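You operate a simulated robot arm through the tools that you are given. There is no shell and no other tool. Be economical: measure what you need, move in short steps, check, and stop when the job is done.

You are at the controls of a simulated robot arm. One attempt, no reset.

Task
Open the air, blow the docked mould dry, shut the air and dab off the beads.
Fine: use the green sponge and put it back.

The check looks at the end state, three seconds after you hand in, the way a careful person would. Anything else that was tipped, shoved, dropped, spilled or broken makes it a failure.

Robot
A 6-joint arm with a two-finger parallel gripper, fixed in place. Base frame: the origin is at the foot of the arm, x ahead of it, y to its left, z up; the work surface is at about z = 0. Lengths are in cm, angles in degrees, forces in N, time in s.
With the tool pointing down near the work surface it reaches from about 16 to 42 cm from the base axis. Its first joint turns from -66.0 to 66.0 degrees. Payload 1.57 kg.
Tool frame: the origin (TCP) lies between the finger pads and is the grasp point; the fingertips stand 3 cm ahead of it; z points along the fingers, y is the line along which they close. Largest opening 8 cm; finger width 1.7, thickness 1.2; the body of the gripper, 4 by 8.2 cm, starts 8 cm behind the TCP.
Orientation is that of the tool frame in the base frame, as [roll, pitch, yaw] about the fixed x, y, z axes, in that order (R = Rz(yaw) Ry(pitch) Rx(roll)). With the fingers straight down and closing along the base's y, the tool's x points along the base's -x, its y along +y and its z along -z.

Tools
- The arm moves only by the tool send_rows. Its argument "deltas" is a list of rows, each an object of numbers (a shift or turn left out is 0, a gripper value left out holds the last): "dx", "dy", "dz": the shift along the tool's x, y, z in mm; "rx", "ry", "rz": the turn, a rotation vector about the tool's x, y, z in degrees; "claw": the gripper command, from -1 (shut) to 1 (fully open), values between in proportion. In form: [{"dx": .., "dy": .., "dz": .., "rx": .., "ry": .., "rz": .., "claw": ..}, ...]. A call has 1 to 8 rows; each row is the pose to reach, as a shift and turn from the pose commanded when the call began, along the tool's axes at that moment. A row lasts 0.2 s, in which the tool goes at most 5 cm and 8.6 degrees; a call with a longer step from one row to the next is refused whole, and so is a gripper value outside its range. A pose out of reach is approached as far as the arm can. The call stops where the force on the tool passes 50 N (or 10 N more than at its start, if that is more) or the arm is blocked; 0.2 s more then pass. Each finger travels about 15.3 cm/s and halts on what it meets, pressing with about 25 N; the grip force reading is that of the motor and also rises with nothing between the fingers. The clock runs only during rows and for 0.2 s after the last one: add rows that repeat a pose to give the fingers time. The reply holds the time, the measured pose of the TCP, the force on the tool along the base axes, the opening and the grip force, in the units named above and with some noise, and new pictures: "show" is both (left out), scene, wrist or none.
- Cameras (640 x 400 px; columns grow to the right, rows downward): "scene" is fixed at [4.87, -32.46, 42.63]; the picture's right is [0.85, -0.53, 0.00], its down [-0.30, -0.47, -0.83] and it looks along [0.44, 0.70, -0.56] (base axes); focal length 224 px, centre (320, 200). "wrist" rides on the gripper at [7.2, -0.7, -12.2] in the tool frame; the picture's right is [0.09, 1.00, 0.00], its down [-0.84, 0.08, -0.54] and it looks along [-0.54, 0.05, 0.84] (tool axes); focal length 238 px, centre (320, 200). There is no depth. A picture from a camera that has moved, and an enlarged one, comes with that camera's place and axes in the base frame and with its lens.
- close_up(camera, box): a new picture of the part [left, top, right, bottom] of that camera's present view, enlarged. The clock stands still meanwhile.
- close_job(): hands the job in; it is judged then, once.

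Go step by step. Nothing tells you positions but the pictures and the camera data: compare them with the known pose of the tool, close in by small moves and look again before you grip or let go. The budget is 120 turns and 200 pictures, counting those below and the enlarged ones. Unless the task says otherwise, let go and move clear before handing in, and close with one line.

The tools are called after "Request:" as a command line: name --argument value ..., lists and objects as JSON in quotes. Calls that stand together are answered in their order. send_rows: Moves the arm, as the interface text tells. Its arguments: {"type":"object","properties":{"deltas":{"type":"array","items":{"type":"object","properties":{"dx":{"type":"number"},"dy":{"type":"number"},"dz":{"type":"number"},"rx":{"type":"number"},"ry":{"type":"number"},"rz":{"type":"number"},"claw":{"type":"number"}}}},"show":{"type":"string","enum":["both","scene","wrist","none"]}},"required":["deltas"]} The other tools are called the same way: close_up (camera, box) takes an enlarged picture of a part of a camera's view; close_job () hands the job in.

At the start:

```text
clock: 0.0
position: [22.4, 4.7, 27.81]
orientation: [180.0, 0.0, -180.0]
wrist_force: [-0.1, -0.3, 0.0]
width: 7.99
gripper_force: 0.1
```

scene: 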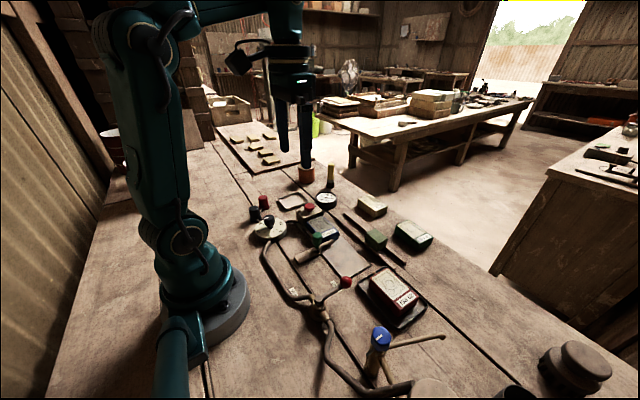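
wrist: 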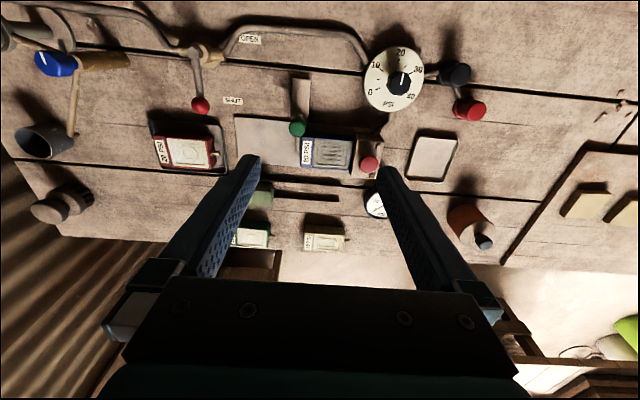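

I see a bench with air pipe, valve lever (OPEN/SHUT labels), a gauge/dial, moulds, sponges and a blow nozzle. I'll enlarge the views first to identify everything.

Request:
close_up --camera "scene" --box '[230, 170, 450, 308]'

Request:
close_up --camera "scene" --box '[250, 260, 470, 398]'

Request:
close_up --camera "wrist" --box '[0, 0, 320, 200]'

Request:
close_up --camera "wrist" --box '[220, 70, 520, 258]'

```text
2.90 times, centred on (340, 239) of scene
camera zoom: at [4.87, -32.46, 42.63], right [0.85, -0.53, 0.0], down [-0.3, -0.47, -0.83], along [0.44, 0.7, -0.56], focal length 648 px, centre (262, 87)
```

zoom: 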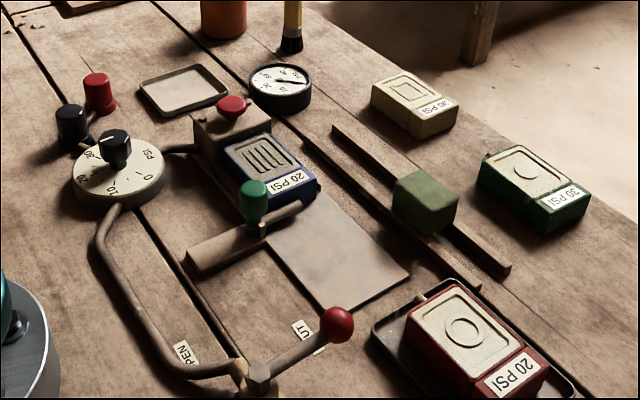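

```text
2.90 times, centred on (360, 329) of scene
camera zoom: at [4.87, -32.46, 42.63], right [0.85, -0.53, 0.0], down [-0.3, -0.47, -0.83], along [0.44, 0.7, -0.56], focal length 648 px, centre (204, -174)
```

zoom: 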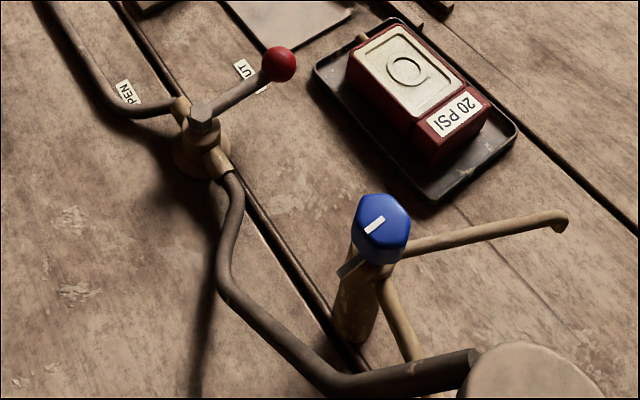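

```text
2.00 times, centred on (160, 100) of wrist
camera zoom: at [15.24, 3.94, 40.04], right [-0.09, 1.0, 0.0], down [0.84, 0.08, 0.54], along [0.54, 0.05, -0.84], focal length 477 px, centre (640, 400)
```

zoom: 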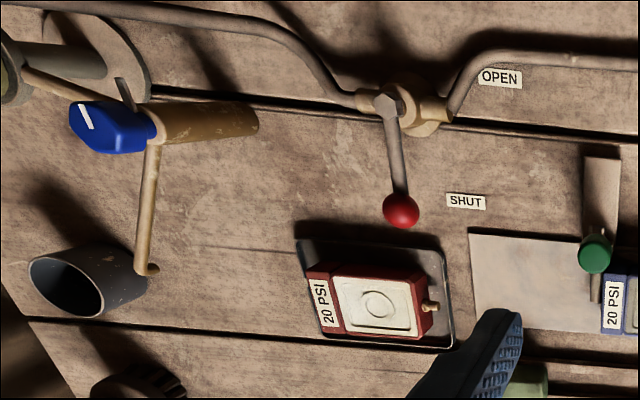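

```text
2.13 times, centred on (370, 164) of wrist
camera zoom: at [15.24, 3.94, 40.04], right [-0.09, 1.0, 0.0], down [0.84, 0.08, 0.54], along [0.54, 0.05, -0.84], focal length 507 px, centre (214, 277)
```

zoom: 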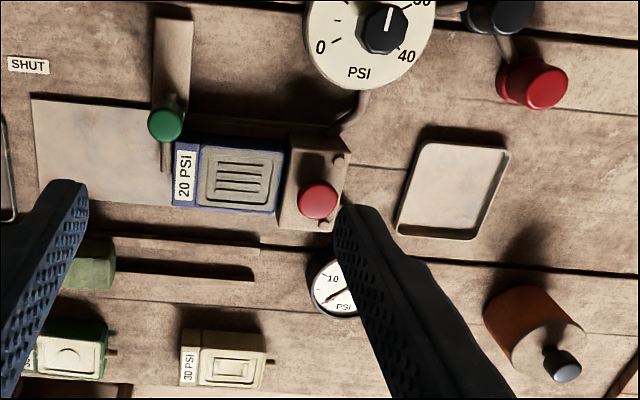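

The lever with the red ball looks like the air valve, the blue mould sits at a dock with a red button, and the dial is the regulator. I'll check details on the dial, the gauge and the green block.

Request:
close_up --camera "wrist" --box '[340, 30, 500, 130]'

Request:
close_up --camera "scene" --box '[280, 180, 376, 240]'

Request:
close_up --camera "scene" --box '[340, 200, 436, 260]'

Request:
close_up --camera "scene" --box '[240, 190, 352, 260]'

```text
4.00 times, centred on (420, 80) of wrist
camera zoom: at [15.24, 3.94, 40.04], right [-0.09, 1.0, 0.0], down [0.84, 0.08, 0.54], along [0.54, 0.05, -0.84], focal length 953 px, centre (-80, 680)
```

zoom: 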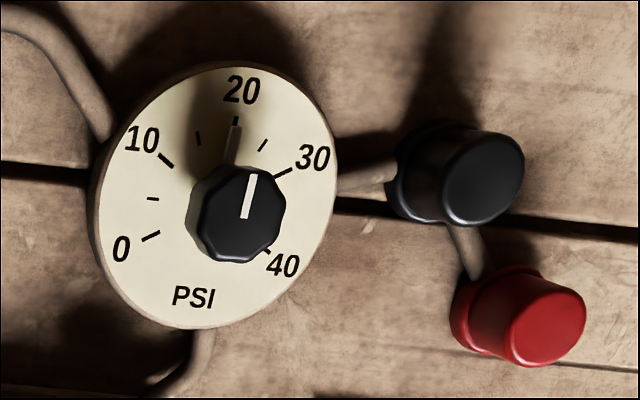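

```text
6.67 times, centred on (328, 210) of scene
camera zoom: at [4.87, -32.46, 42.63], right [0.85, -0.53, 0.0], down [-0.3, -0.47, -0.83], along [0.44, 0.7, -0.56], focal length 1490 px, centre (267, 133)
```

zoom: 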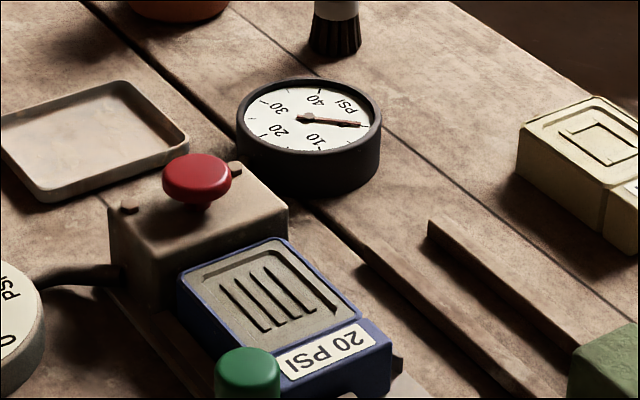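

```text
6.67 times, centred on (388, 230) of scene
camera zoom: at [4.87, -32.46, 42.63], right [0.85, -0.53, 0.0], down [-0.3, -0.47, -0.83], along [0.44, 0.7, -0.56], focal length 1490 px, centre (-133, 0)
```

zoom: 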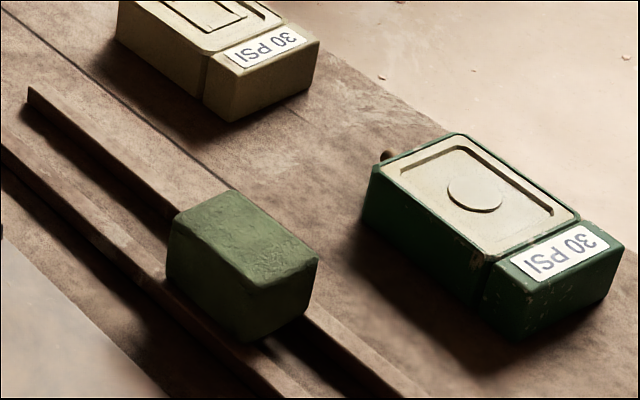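

```text
5.71 times, centred on (296, 225) of scene
camera zoom: at [4.87, -32.46, 42.63], right [0.85, -0.53, 0.0], down [-0.3, -0.47, -0.83], along [0.44, 0.7, -0.56], focal length 1277 px, centre (457, 57)
```

zoom: 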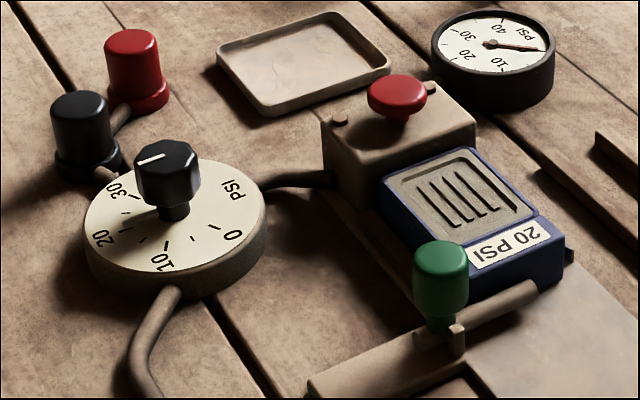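

The regulator appears set at 20, matching the blue docked mould's 20 PSI label, and the gauge reads about zero. I'll move in over the dock for a closer look.

Request:
send_rows --deltas '[{"dx": 0, "dy": 20, "dz": 40}, {"dx": 0, "dy": 40, "dz": 80}, {"dx": 0, "dy": 50, "dz": 120}, {"dx": 0, "dy": 50, "dz": 120}]' --show "both"

```text
clock: 1.0
position: [22.42, 9.44, 15.88]
orientation: [179.9, 0.0, -179.9]
wrist_force: [-0.5, 0.1, 0.5]
width: 7.98
gripper_force: 0.1
camera wrist: at [15.24, 8.86, 28.07], right [-0.09, 1.0, 0.0], down [0.84, 0.08, 0.54], along [0.54, 0.05, -0.84], focal length 238 px, centre (320, 200)
```

scene: 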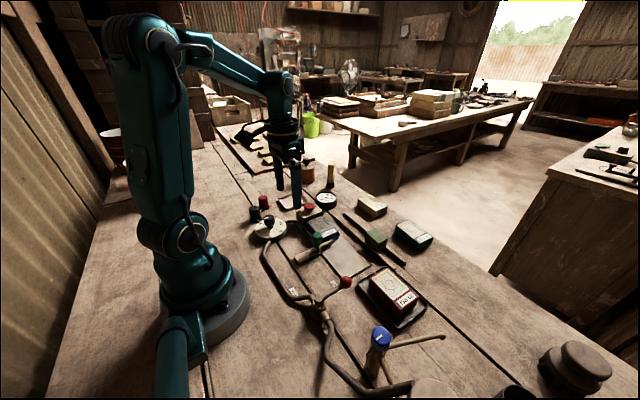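
wrist: 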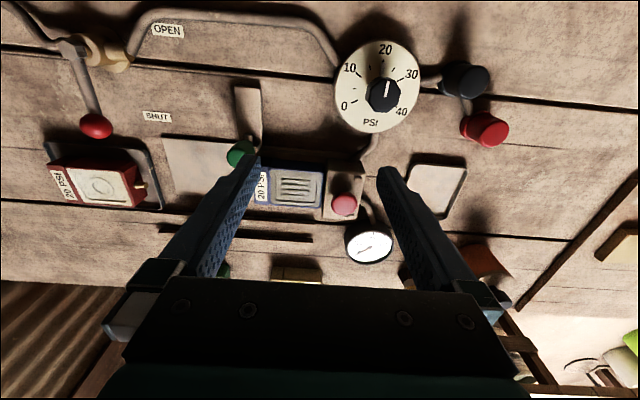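

Request:
close_up --camera "wrist" --box '[220, 130, 400, 242]'

Request:
close_up --camera "wrist" --box '[320, 30, 520, 155]'

Request:
close_up --camera "wrist" --box '[40, 0, 280, 150]'

```text
3.56 times, centred on (310, 186) of wrist
camera zoom: at [15.24, 8.86, 28.07], right [-0.09, 1.0, 0.0], down [0.84, 0.08, 0.54], along [0.54, 0.05, -0.84], focal length 848 px, centre (356, 250)
```

zoom: 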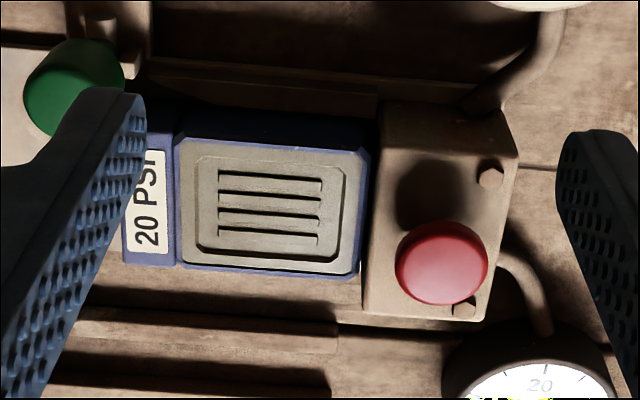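

```text
3.20 times, centred on (420, 92) of wrist
camera zoom: at [15.24, 8.86, 28.07], right [-0.09, 1.0, 0.0], down [0.84, 0.08, 0.54], along [0.54, 0.05, -0.84], focal length 763 px, centre (0, 544)
```

zoom: 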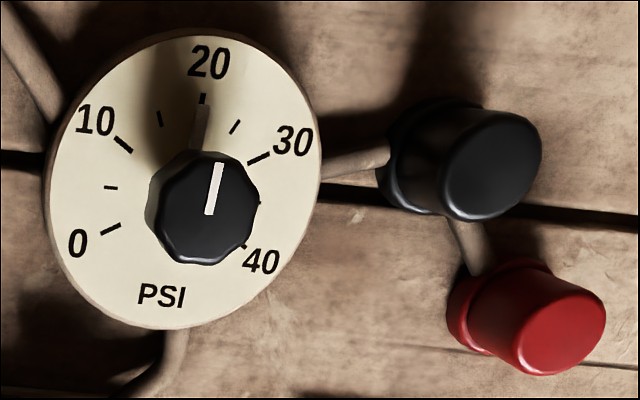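

```text
2.67 times, centred on (160, 75) of wrist
camera zoom: at [15.24, 8.86, 28.07], right [-0.09, 1.0, 0.0], down [0.84, 0.08, 0.54], along [0.54, 0.05, -0.84], focal length 636 px, centre (747, 533)
```

zoom: 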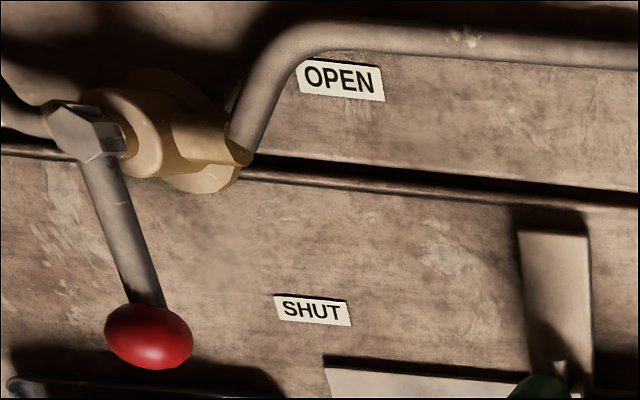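

The regulator pointer is on 20. I'll shift sideways to see the green-knob bolt and whether it holds the mould.

Request:
send_rows --deltas '[{"dx": 0, "dy": -40, "dz": 20}, {"dx": 0, "dy": -55, "dz": 20}, {"dx": 0, "dy": -55, "dz": 20}]' --show "wrist"

Request:
close_up --camera "wrist" --box '[260, 90, 460, 215]'

Request:
close_up --camera "scene" --box '[280, 210, 360, 260]'

```text
clock: 1.8
position: [22.5, 4.13, 13.65]
orientation: [180.0, 0.0, -179.9]
wrist_force: [0.1, 0.1, -0.5]
width: 8.01
gripper_force: 0.0
camera wrist: at [15.32, 3.37, 26.06], right [-0.09, 1.0, 0.0], down [0.84, 0.08, 0.54], along [0.54, 0.05, -0.84], focal length 238 px, centre (320, 200)
```

wrist: 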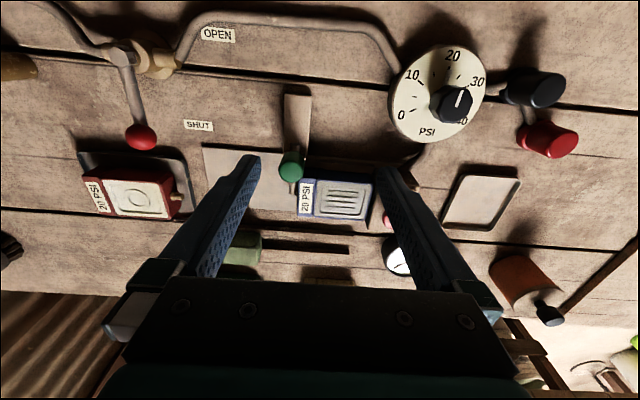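

```text
3.20 times, centred on (360, 152) of wrist
camera zoom: at [15.32, 3.37, 26.06], right [-0.09, 1.0, 0.0], down [0.84, 0.08, 0.54], along [0.54, 0.05, -0.84], focal length 763 px, centre (192, 352)
```

zoom: 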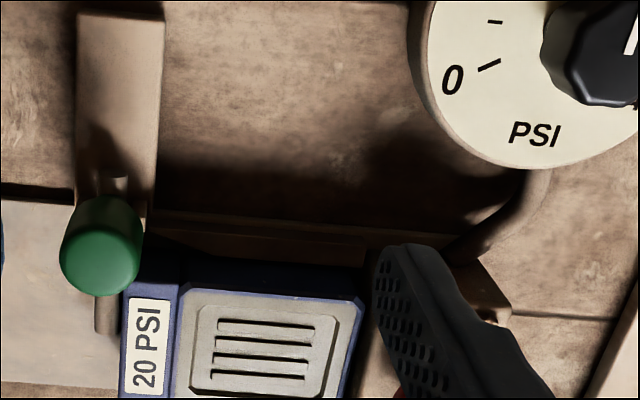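

```text
8.00 times, centred on (320, 235) of scene
camera zoom: at [4.87, -32.46, 42.63], right [0.85, -0.53, 0.0], down [-0.3, -0.47, -0.83], along [0.44, 0.7, -0.56], focal length 1788 px, centre (320, -80)
```

zoom: 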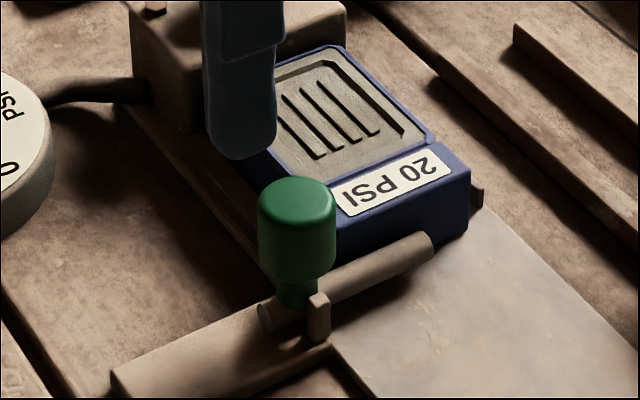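

The bolt sits behind the mould, so it is locked in. The lever ball is at about (23.6, −12.2, 5) with its pivot at (17.4, −12.3), so I'll close the gripper and get onto its −y side to swing it towards OPEN.

Request:
send_rows --deltas '[{"dx": 0, "dy": -40, "dz": 0, "claw": -1}, {"dx": 0, "dy": -85, "dz": 0}, {"dx": 0, "dy": -130, "dz": 0}, {"dx": 0, "dy": -170, "dz": 0}, {"dx": 0, "dy": -200, "dz": 0}, {"dx": 0, "dy": -200, "dz": 35}, {"dx": 0, "dy": -200, "dz": 66}, {"dx": 0, "dy": -200, "dz": 66}]' --show "both"

```text
clock: 3.6
position: [22.38, -15.83, 7.18]
orientation: [179.9, 0.0, 180.0]
wrist_force: [-0.7, 0.0, -1.3]
width: 0.0
gripper_force: 21.3
camera wrist: at [15.23, -16.54, 19.46], right [-0.09, 1.0, 0.0], down [0.84, 0.08, 0.54], along [0.54, 0.05, -0.84], focal length 238 px, centre (320, 200)
```

scene: 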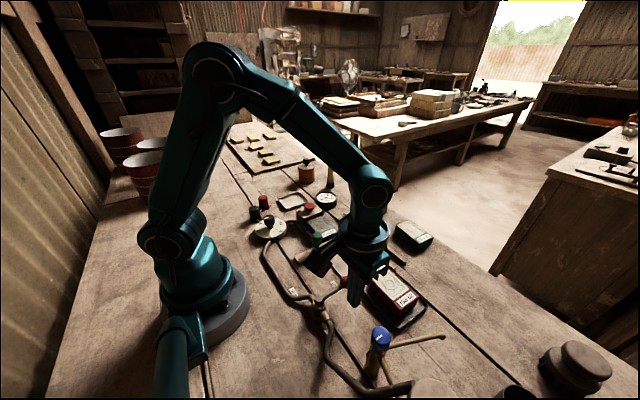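
wrist: 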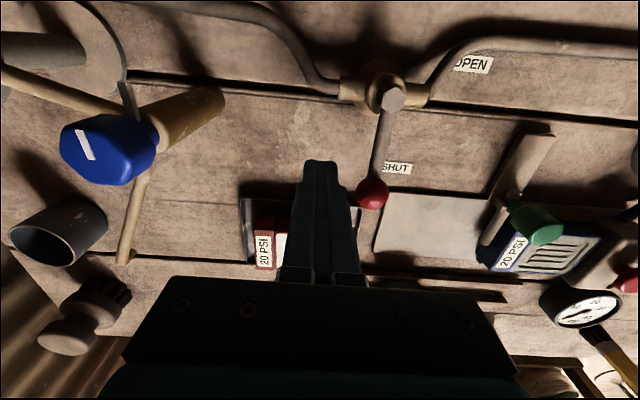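

The fingertip is beside the ball as predicted. Now I'll sweep the lever through an arc to +y.

Request:
send_rows --deltas '[{"dx": -10, "dy": 14}, {"dx": -13, "dy": 25}, {"dx": -13, "dy": 36}, {"dx": -11, "dy": 48}, {"dx": -9, "dy": 58}, {"dx": -4, "dy": 68}, {"dx": 3, "dy": 77}, {"dx": 10, "dy": 83}]' --show "wrist"

```text
clock: 5.4
position: [21.41, -7.59, 7.22]
orientation: [180.0, 0.0, -179.9]
wrist_force: [0.1, 0.5, 0.9]
width: 0.0
gripper_force: 20.5
camera wrist: at [14.23, -8.23, 19.45], right [-0.09, 1.0, 0.0], down [0.84, 0.08, 0.54], along [0.54, 0.05, -0.84], focal length 238 px, centre (320, 200)
```

wrist: 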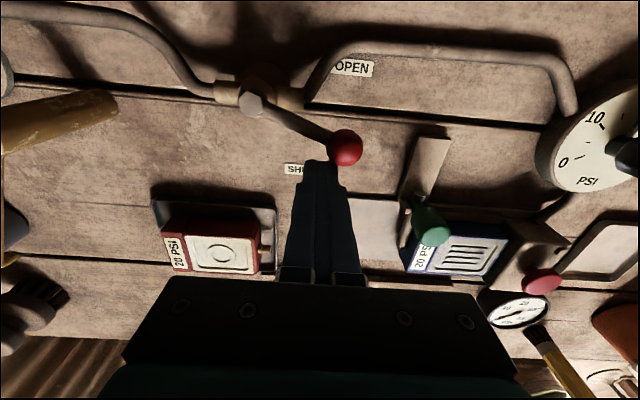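

The lever has swung to about 70°; I'll finish the last part towards −x.

Request:
send_rows --deltas '[{"dx": 8, "dy": 8}, {"dx": 15, "dy": 12}, {"dx": 21, "dy": 13}, {"dx": 25, "dy": 13}, {"dx": 25, "dy": 13}]' --show "both"

```text
clock: 6.6
position: [19.41, -6.38, 7.41]
orientation: [-179.9, 0.9, 179.9]
wrist_force: [27.5, 5.7, 1.3]
width: 0.0
gripper_force: 21.3
camera wrist: at [11.96, -6.96, 19.44], right [-0.09, 1.0, 0.0], down [0.83, 0.08, 0.56], along [0.55, 0.05, -0.83], focal length 238 px, centre (320, 200)
```

scene: 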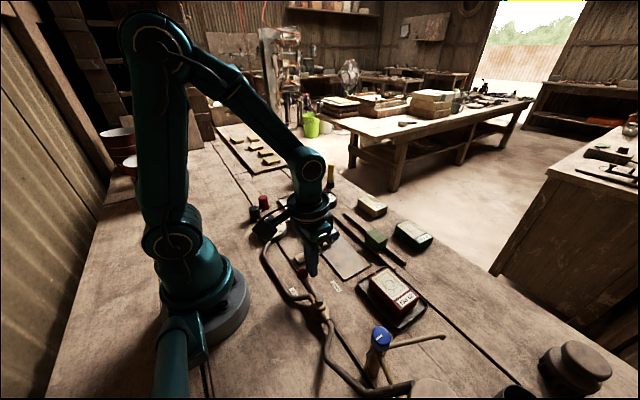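
wrist: 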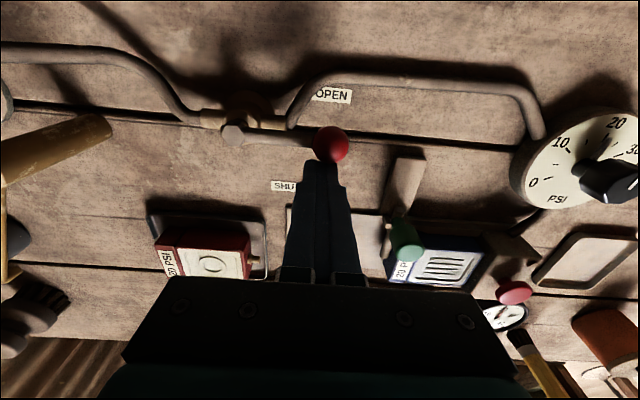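

The lever has reached its stop. I'll back off, rise and move towards the dock to read the gauge.

Request:
send_rows --deltas '[{"dx": -20}, {"dx": -25, "dz": -40}, {"dx": -25, "dy": 40, "dz": -70}, {"dx": -25, "dy": 80, "dz": -80}, {"dx": -25, "dy": 120, "dz": -80}, {"dx": -25, "dy": 150, "dz": -80}, {"dx": -25, "dy": 150, "dz": -80}]' --show "both"

Request:
close_up --camera "scene" --box '[230, 170, 390, 270]'

Request:
close_up --camera "scene" --box '[270, 250, 430, 350]'

```text
clock: 8.2
position: [21.52, 8.88, 15.26]
orientation: [-180.0, -0.1, 180.0]
wrist_force: [-0.9, 0.0, -0.2]
width: 0.01
gripper_force: 21.2
camera wrist: at [14.27, 8.06, 27.41], right [-0.09, 1.0, 0.0], down [0.84, 0.08, 0.54], along [0.54, 0.05, -0.84], focal length 238 px, centre (320, 200)
```

scene: 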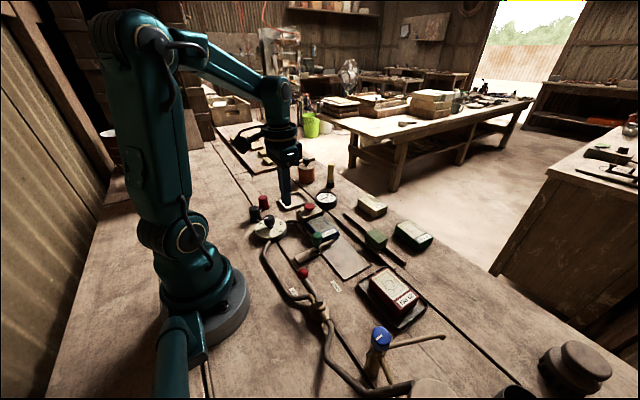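
wrist: 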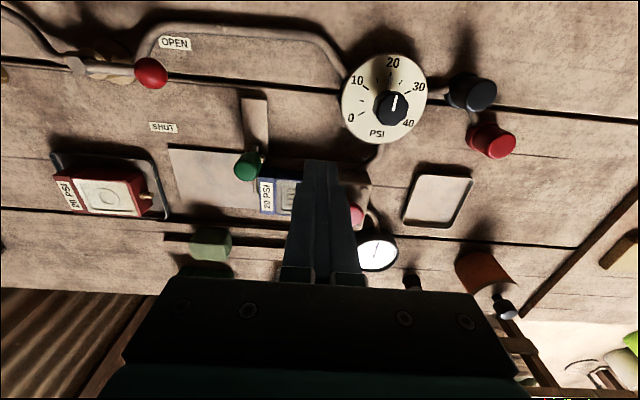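

```text
4.00 times, centred on (310, 220) of scene
camera zoom: at [4.87, -32.46, 42.63], right [0.85, -0.53, 0.0], down [-0.3, -0.47, -0.83], along [0.44, 0.7, -0.56], focal length 894 px, centre (360, 120)
```

zoom: 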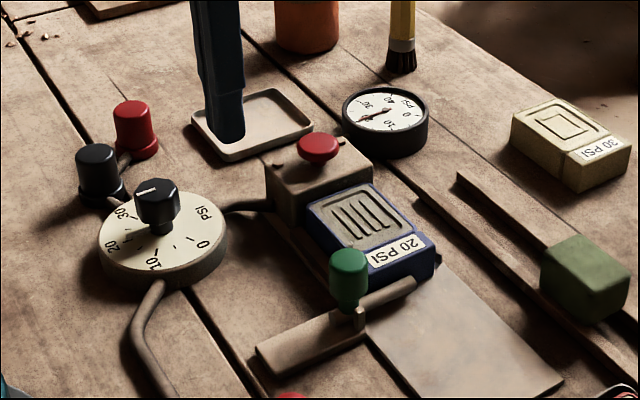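

```text
4.00 times, centred on (350, 300) of scene
camera zoom: at [4.87, -32.46, 42.63], right [0.85, -0.53, 0.0], down [-0.3, -0.47, -0.83], along [0.44, 0.7, -0.56], focal length 894 px, centre (200, -200)
```

zoom: 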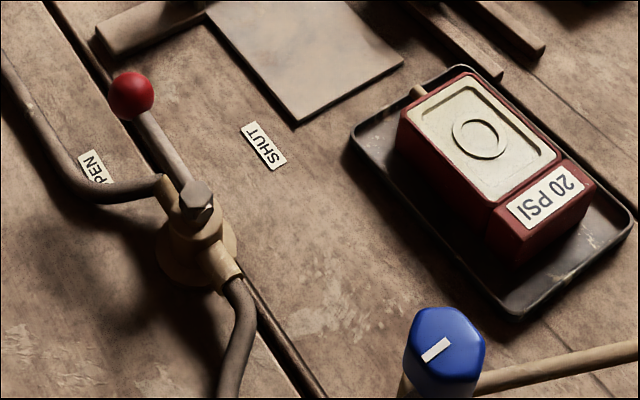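

The valve is open. Reading the gauge.

Request:
close_up --camera "scene" --box '[306, 186, 346, 211]'

Request:
close_up --camera "wrist" --box '[330, 210, 426, 270]'

```text
16.00 times, centred on (326, 198) of scene
camera zoom: at [4.87, -32.46, 42.63], right [0.85, -0.53, 0.0], down [-0.3, -0.47, -0.83], along [0.44, 0.7, -0.56], focal length 3576 px, centre (224, 224)
```

zoom: 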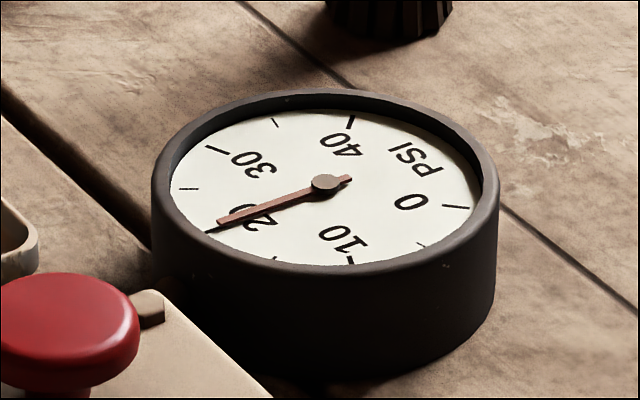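

```text
6.67 times, centred on (378, 240) of wrist
camera zoom: at [14.27, 8.06, 27.41], right [-0.09, 1.0, 0.0], down [0.84, 0.08, 0.54], along [0.54, 0.05, -0.84], focal length 1589 px, centre (-67, -67)
```

zoom: 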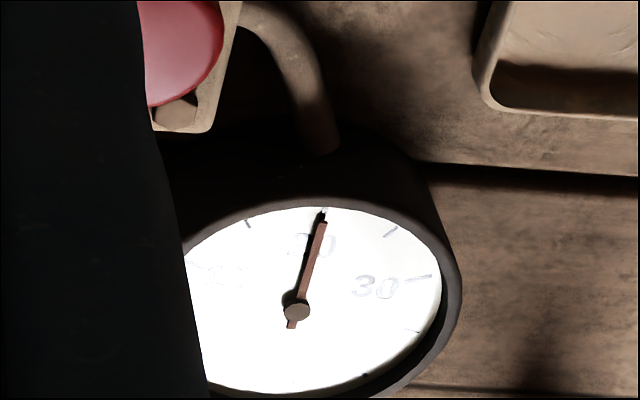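

The gauge reads 20 PSI, as the mould requires. Next I'll hover the closed fingertips over the dock's red button at about (30.05, 13.05, 5.3).

Request:
send_rows --deltas '[{"dx": -30, "dy": 15}, {"dx": -60, "dy": 30}, {"dx": -85, "dy": 42}, {"dx": -85, "dy": 42, "dz": 30}, {"dx": -85, "dy": 42, "dz": 55}, {"dx": -85, "dy": 42, "dz": 55}]' --show "both"

Request:
close_up --camera "scene" --box '[260, 170, 356, 230]'

```text
clock: 9.6
position: [29.92, 12.98, 9.78]
orientation: [-180.0, 0.0, -180.0]
wrist_force: [0.1, -0.5, 0.1]
width: 0.0
gripper_force: 20.9
camera wrist: at [22.73, 12.23, 21.94], right [-0.09, 1.0, 0.0], down [0.84, 0.08, 0.54], along [0.54, 0.05, -0.84], focal length 238 px, centre (320, 200)
```

scene: 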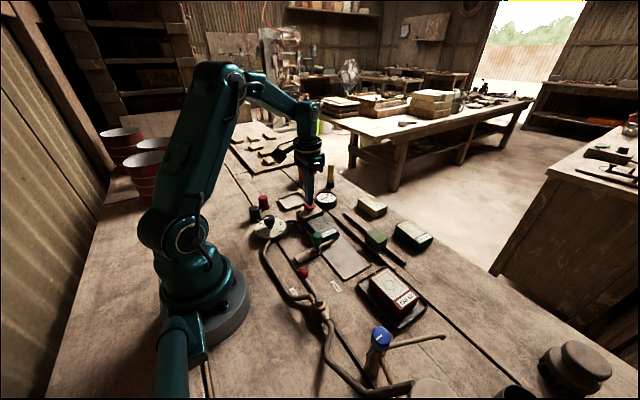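
wrist: 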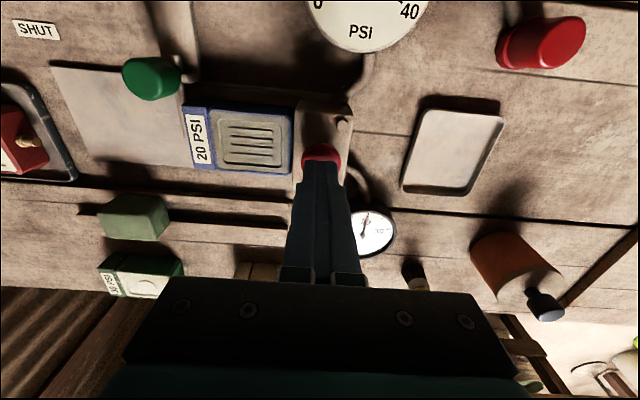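

```text
6.67 times, centred on (308, 200) of scene
camera zoom: at [4.87, -32.46, 42.63], right [0.85, -0.53, 0.0], down [-0.3, -0.47, -0.83], along [0.44, 0.7, -0.56], focal length 1490 px, centre (400, 200)
```

zoom: 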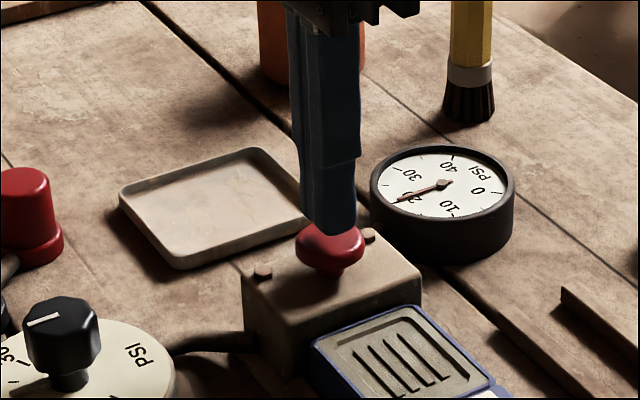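

The fingertips are over the button. Pressing down gently.

Request:
send_rows --deltas '[{"dz": 8}, {"dz": 13}, {"dz": 17}, {"dz": 20}, {"dz": 20}]' --show "both"

Request:
close_up --camera "scene" --box '[276, 180, 372, 240]'

Request:
close_up --camera "wrist" --box '[160, 80, 400, 230]'

```text
clock: 10.8
position: [29.9, 12.93, 7.84]
orientation: [-179.9, 0.1, -179.9]
wrist_force: [-11.1, -6.0, 37.7]
width: 0.0
gripper_force: 21.3
camera wrist: at [22.75, 12.23, 20.05], right [-0.09, 1.0, 0.0], down [0.84, 0.08, 0.54], along [0.54, 0.05, -0.84], focal length 238 px, centre (320, 200)
```

scene: 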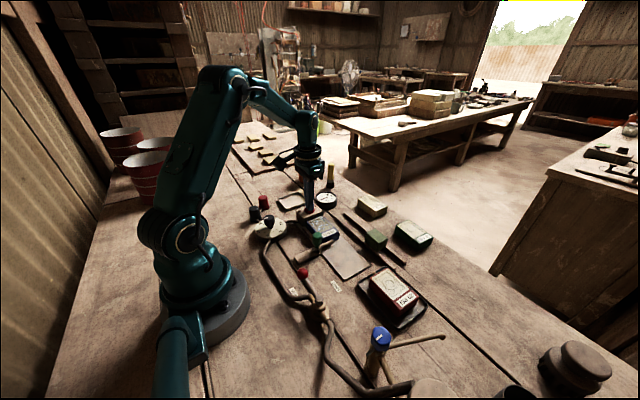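
wrist: 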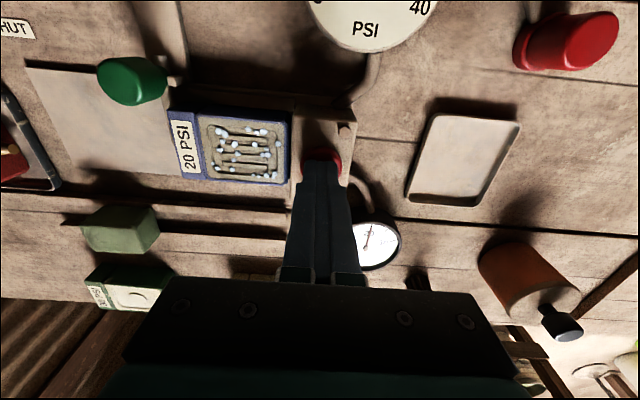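

```text
6.67 times, centred on (324, 210) of scene
camera zoom: at [4.86, -32.46, 42.63], right [0.85, -0.53, 0.0], down [-0.3, -0.47, -0.83], along [0.44, 0.7, -0.55], focal length 1490 px, centre (293, 133)
```

zoom: 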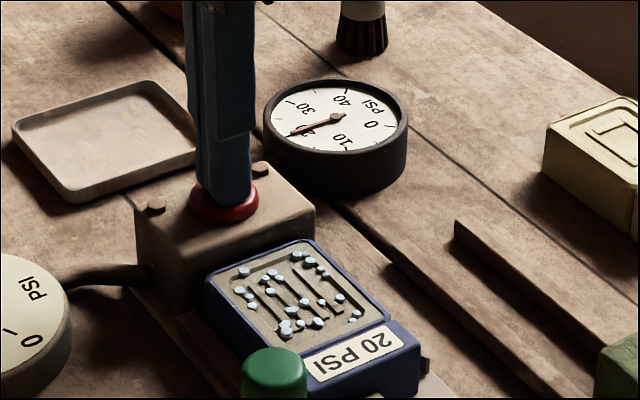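

```text
2.67 times, centred on (280, 155) of wrist
camera zoom: at [22.75, 12.23, 20.05], right [-0.09, 1.0, 0.0], down [0.84, 0.08, 0.54], along [0.54, 0.05, -0.84], focal length 636 px, centre (427, 320)
```

zoom: 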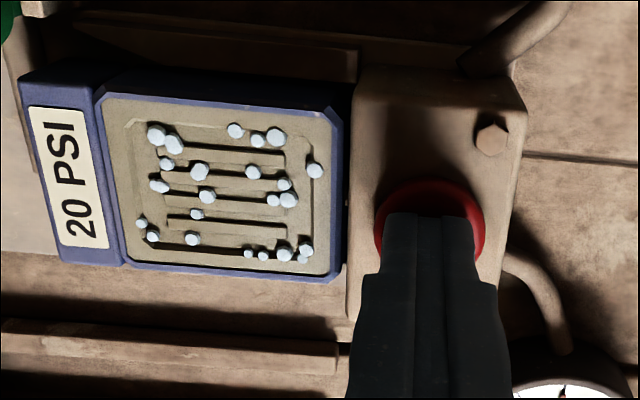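

The blow is working: water beads are sweating out of the mould. I'll hold and watch.

Request:
send_rows --deltas '[{"dz": 0}, {"dz": 0}, {"dz": 0}, {"dz": 0}, {"dz": 0}, {"dz": 0}, {"dz": 0}, {"dz": 0}]' --show "none"

Request:
close_up --camera "wrist" --box '[160, 80, 400, 230]'

```text
clock: 12.6
position: [29.91, 12.87, 7.94]
orientation: [-179.9, 0.0, -179.9]
wrist_force: [-7.5, -9.7, 39.5]
width: 0.02
gripper_force: 21.0
```

```text
2.67 times, centred on (280, 155) of wrist
camera zoom: at [22.76, 12.23, 20.02], right [-0.09, 1.0, 0.0], down [0.84, 0.08, 0.54], along [0.54, 0.05, -0.84], focal length 636 px, centre (427, 320)
```

zoom: 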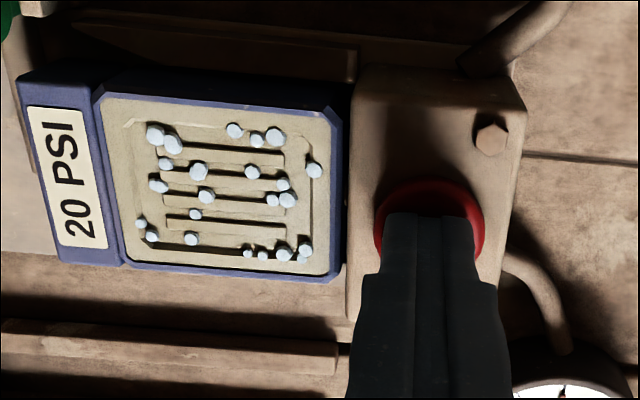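

The beads are unchanged but the plaster looks slightly lighter. I'll keep holding to see if it dries further.

Request:
send_rows --deltas '[{"dz": 0}, {"dz": 0}, {"dz": 0}, {"dz": 0}, {"dz": 0}, {"dz": 0}, {"dz": 0}, {"dz": 0}]' --show "none"

Request:
close_up --camera "scene" --box '[276, 180, 436, 280]'

Request:
close_up --camera "wrist" --box '[160, 80, 400, 230]'

```text
clock: 14.4
position: [29.87, 12.89, 7.87]
orientation: [180.0, 0.2, 180.0]
wrist_force: [-4.0, -10.0, 38.6]
width: 0.02
gripper_force: 21.2
```

```text
4.00 times, centred on (356, 230) of scene
camera zoom: at [4.86, -32.46, 42.63], right [0.85, -0.53, 0.0], down [-0.3, -0.47, -0.83], along [0.44, 0.7, -0.55], focal length 894 px, centre (176, 80)
```

zoom: 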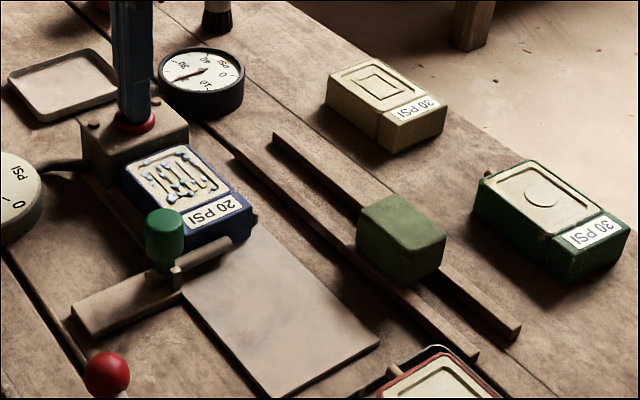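

```text
2.67 times, centred on (280, 155) of wrist
camera zoom: at [22.76, 12.24, 20.02], right [-0.09, 1.0, 0.0], down [0.84, 0.08, 0.54], along [0.54, 0.05, -0.84], focal length 636 px, centre (427, 320)
```

zoom: 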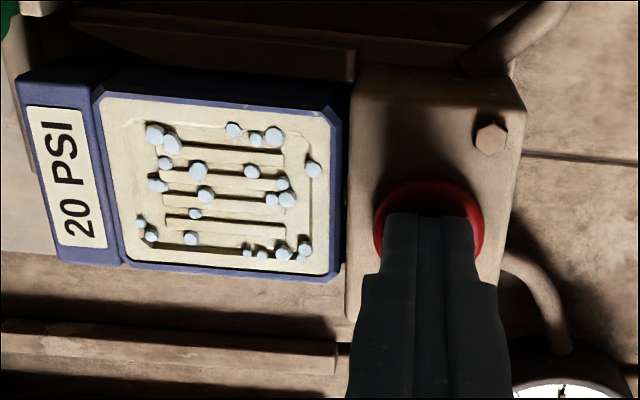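

Colour is clearly drying out towards cream. I'll continue until it stops changing.

Request:
send_rows --deltas '[{"dz": 0}, {"dz": 0}, {"dz": 0}, {"dz": 0}, {"dz": 0}, {"dz": 0}, {"dz": 0}, {"dz": 0}]' --show "none"

Request:
close_up --camera "wrist" --box '[160, 80, 400, 230]'

```text
clock: 16.2
position: [29.94, 13.11, 7.92]
orientation: [180.0, 0.1, 180.0]
wrist_force: [-0.6, -7.0, 37.8]
width: 0.0
gripper_force: 21.9
```

```text
2.67 times, centred on (280, 155) of wrist
camera zoom: at [22.76, 12.25, 20.03], right [-0.09, 1.0, 0.0], down [0.84, 0.08, 0.54], along [0.54, 0.05, -0.84], focal length 636 px, centre (427, 320)
```

zoom: 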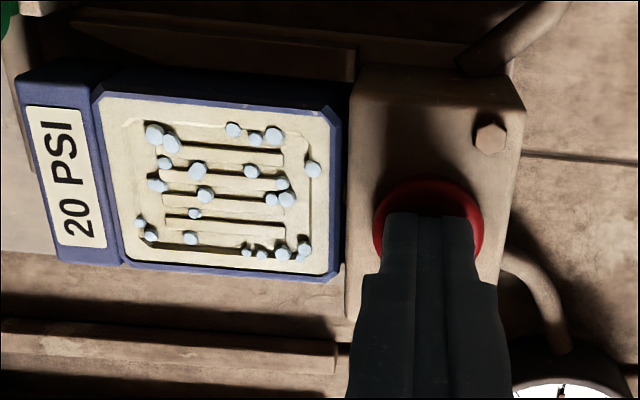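

The colour has stopped changing, so the mould is dry. I'll release the button and go back over to the lever.

Request:
send_rows --deltas '[{"dz": -25}, {"dz": -60}, {"dx": 20, "dz": -70}, {"dx": 50, "dy": -10, "dz": -70}, {"dx": 80, "dy": -20, "dz": -70}, {"dx": 80, "dy": -20, "dz": -70}]' --show "wrist"

Request:
close_up --camera "scene" --box '[260, 180, 388, 260]'

```text
clock: 17.6
position: [21.85, 10.95, 14.77]
orientation: [-180.0, 0.0, 179.9]
wrist_force: [-0.3, -0.4, 1.1]
width: 0.0
gripper_force: 21.3
camera wrist: at [14.73, 10.29, 26.94], right [-0.09, 1.0, 0.0], down [0.84, 0.08, 0.54], along [0.54, 0.05, -0.84], focal length 238 px, centre (320, 200)
```

wrist: 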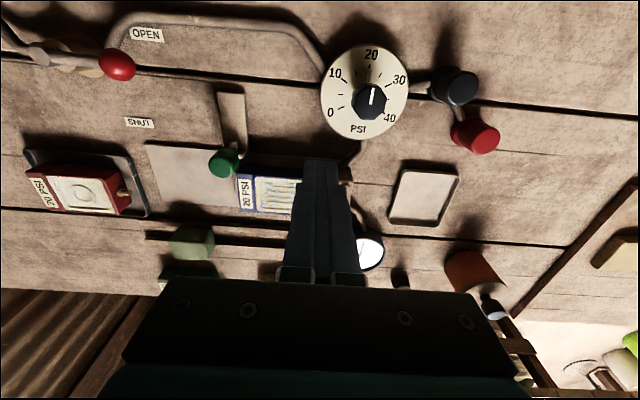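

```text
5.00 times, centred on (324, 220) of scene
camera zoom: at [4.87, -32.46, 42.63], right [0.85, -0.53, 0.0], down [-0.3, -0.47, -0.83], along [0.44, 0.7, -0.56], focal length 1118 px, centre (300, 100)
```

zoom: 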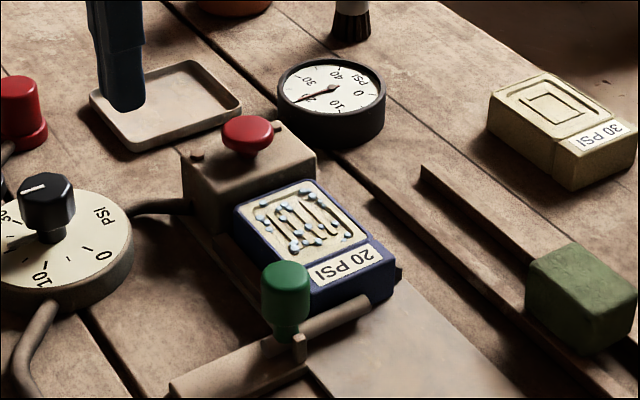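

Now to the −x side of the lever ball to push it back to SHUT.

Request:
send_rows --deltas '[{"dy": -45}, {"dy": -90}, {"dy": -135}, {"dx": 20, "dy": -162}, {"dx": 50, "dy": -162}, {"dx": 67, "dy": -162}, {"dx": 67, "dy": -162, "dz": 20}, {"dx": 67, "dy": -162, "dz": 20}]' --show "both"

```text
clock: 19.4
position: [15.27, -5.24, 12.68]
orientation: [180.0, 0.0, 180.0]
wrist_force: [0.2, 0.0, 0.5]
width: 0.0
gripper_force: 21.5
camera wrist: at [8.06, -5.98, 24.91], right [-0.09, 1.0, 0.0], down [0.84, 0.08, 0.54], along [0.54, 0.05, -0.84], focal length 238 px, centre (320, 200)
```

scene: 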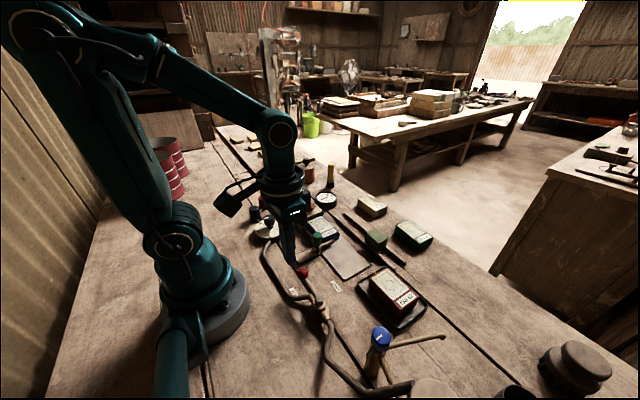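
wrist: 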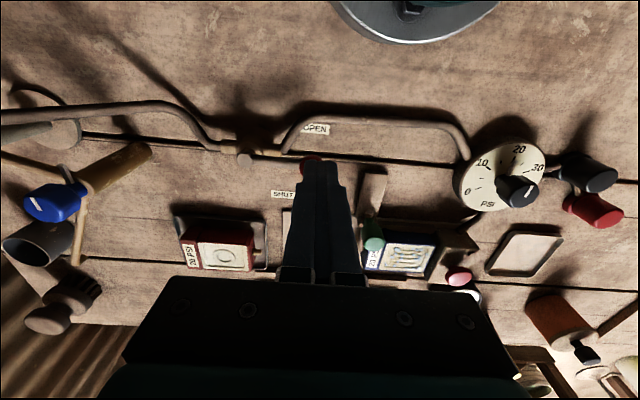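

Request:
close_up --camera "wrist" --box '[240, 110, 400, 210]'

Request:
close_up --camera "scene" --box '[240, 230, 368, 310]'

```text
4.00 times, centred on (320, 160) of wrist
camera zoom: at [8.06, -5.98, 24.91], right [-0.09, 1.0, 0.0], down [0.84, 0.08, 0.54], along [0.54, 0.05, -0.84], focal length 953 px, centre (320, 360)
```

zoom: 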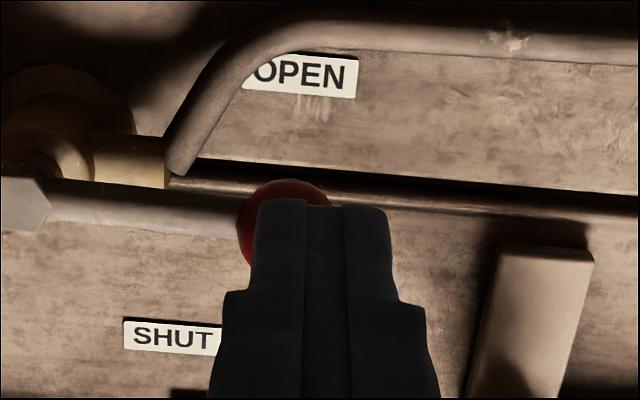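

```text
5.00 times, centred on (304, 270) of scene
camera zoom: at [4.87, -32.46, 42.63], right [0.85, -0.53, 0.0], down [-0.3, -0.47, -0.83], along [0.44, 0.7, -0.56], focal length 1118 px, centre (400, -150)
```

zoom: 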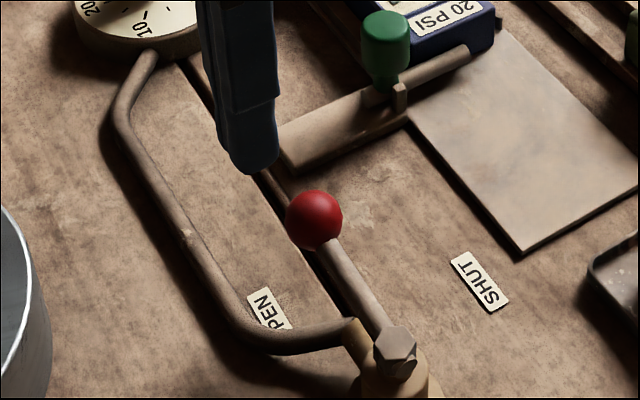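

Clearance to the ball is tight; I'll test whether the arm can reach a bit further back at this height.

Request:
send_rows --deltas '[{"dx": 5, "dy": -8}, {"dx": 8, "dy": -8}, {"dx": 8, "dy": -8}]' --show "none"

```text
clock: 20.2
position: [14.42, -6.03, 12.6]
orientation: [-180.0, 0.0, 180.0]
wrist_force: [-0.9, -0.1, 1.4]
width: 0.0
gripper_force: 21.3
```

Request:
send_rows --deltas '[{"dz": 15}, {"dz": 30}, {"dz": 44}, {"dz": 50}, {"dz": 50}]' --show "both"

Request:
close_up --camera "scene" --box '[250, 240, 346, 300]'

```text
clock: 21.4
position: [14.51, -6.08, 7.65]
orientation: [180.0, 0.0, 180.0]
wrist_force: [-0.6, 0.4, -0.5]
width: 0.0
gripper_force: 21.5
camera wrist: at [7.22, -6.8, 19.93], right [-0.09, 1.0, 0.0], down [0.84, 0.08, 0.54], along [0.54, 0.05, -0.84], focal length 238 px, centre (320, 200)
```

scene: 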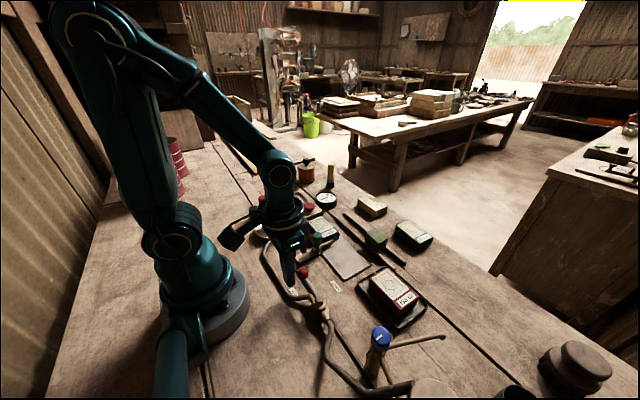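
wrist: 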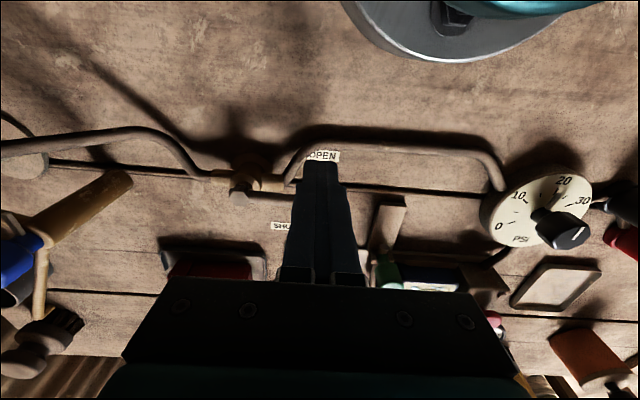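

```text
6.67 times, centred on (298, 270) of scene
camera zoom: at [4.87, -32.46, 42.63], right [0.85, -0.53, 0.0], down [-0.3, -0.47, -0.83], along [0.44, 0.7, -0.56], focal length 1490 px, centre (467, -267)
```

zoom: 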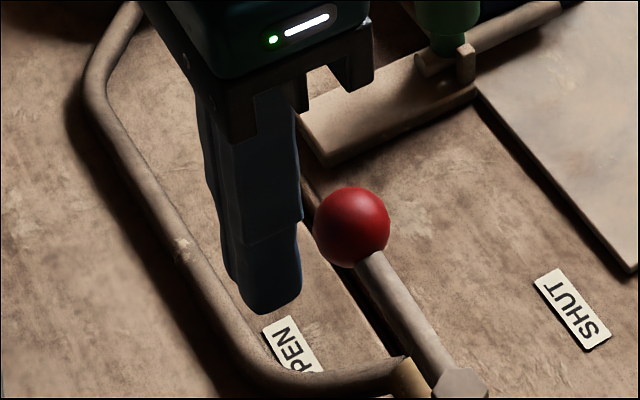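

Clear of the ball and pipe. Sweeping the lever back to SHUT.

Request:
send_rows --deltas '[{"dx": -12, "dy": -2, "dz": 4}, {"dx": -27, "dy": 0, "dz": 4}, {"dx": -42, "dy": 0, "dz": 4}, {"dx": -57, "dy": -5, "dz": 4}, {"dx": -71, "dy": -14, "dz": 4}, {"dx": -82, "dy": -26, "dz": 4}, {"dx": -88, "dy": -37, "dz": 4}, {"dx": -89, "dy": -44, "dz": 4}]' --show "both"

```text
clock: 23.3
position: [23.26, -9.85, 7.31]
orientation: [179.1, -0.3, 179.8]
wrist_force: [0.7, 17.8, 4.6]
width: 0.0
gripper_force: 21.4
stopped in row 8: the force on the tool passed its limit (the readings are from after the stop); the commanded pose is now the measured one
camera wrist: at [16.13, -10.75, 19.58], right [-0.09, 1.0, 0.02], down [0.84, 0.07, 0.54], along [0.54, 0.06, -0.84], focal length 238 px, centre (320, 200)
```

scene: 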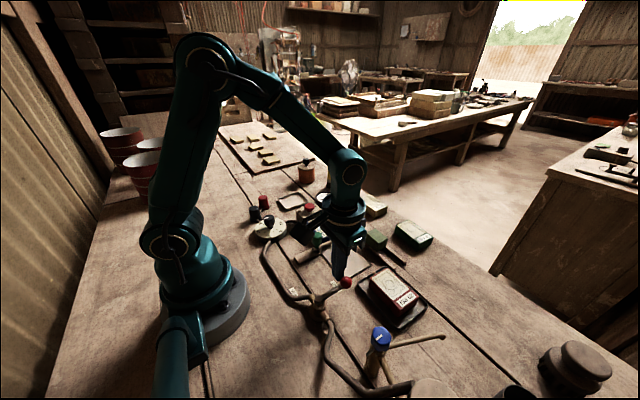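
wrist: 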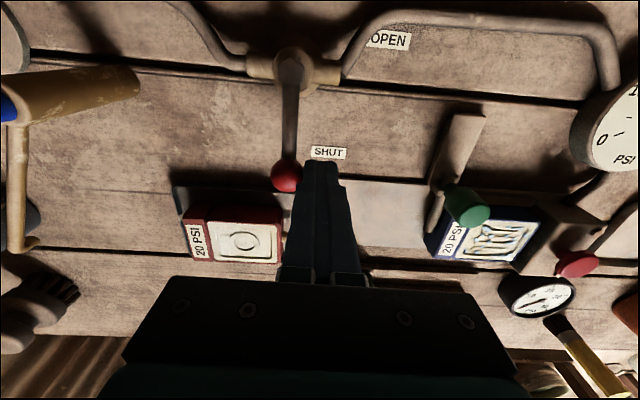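

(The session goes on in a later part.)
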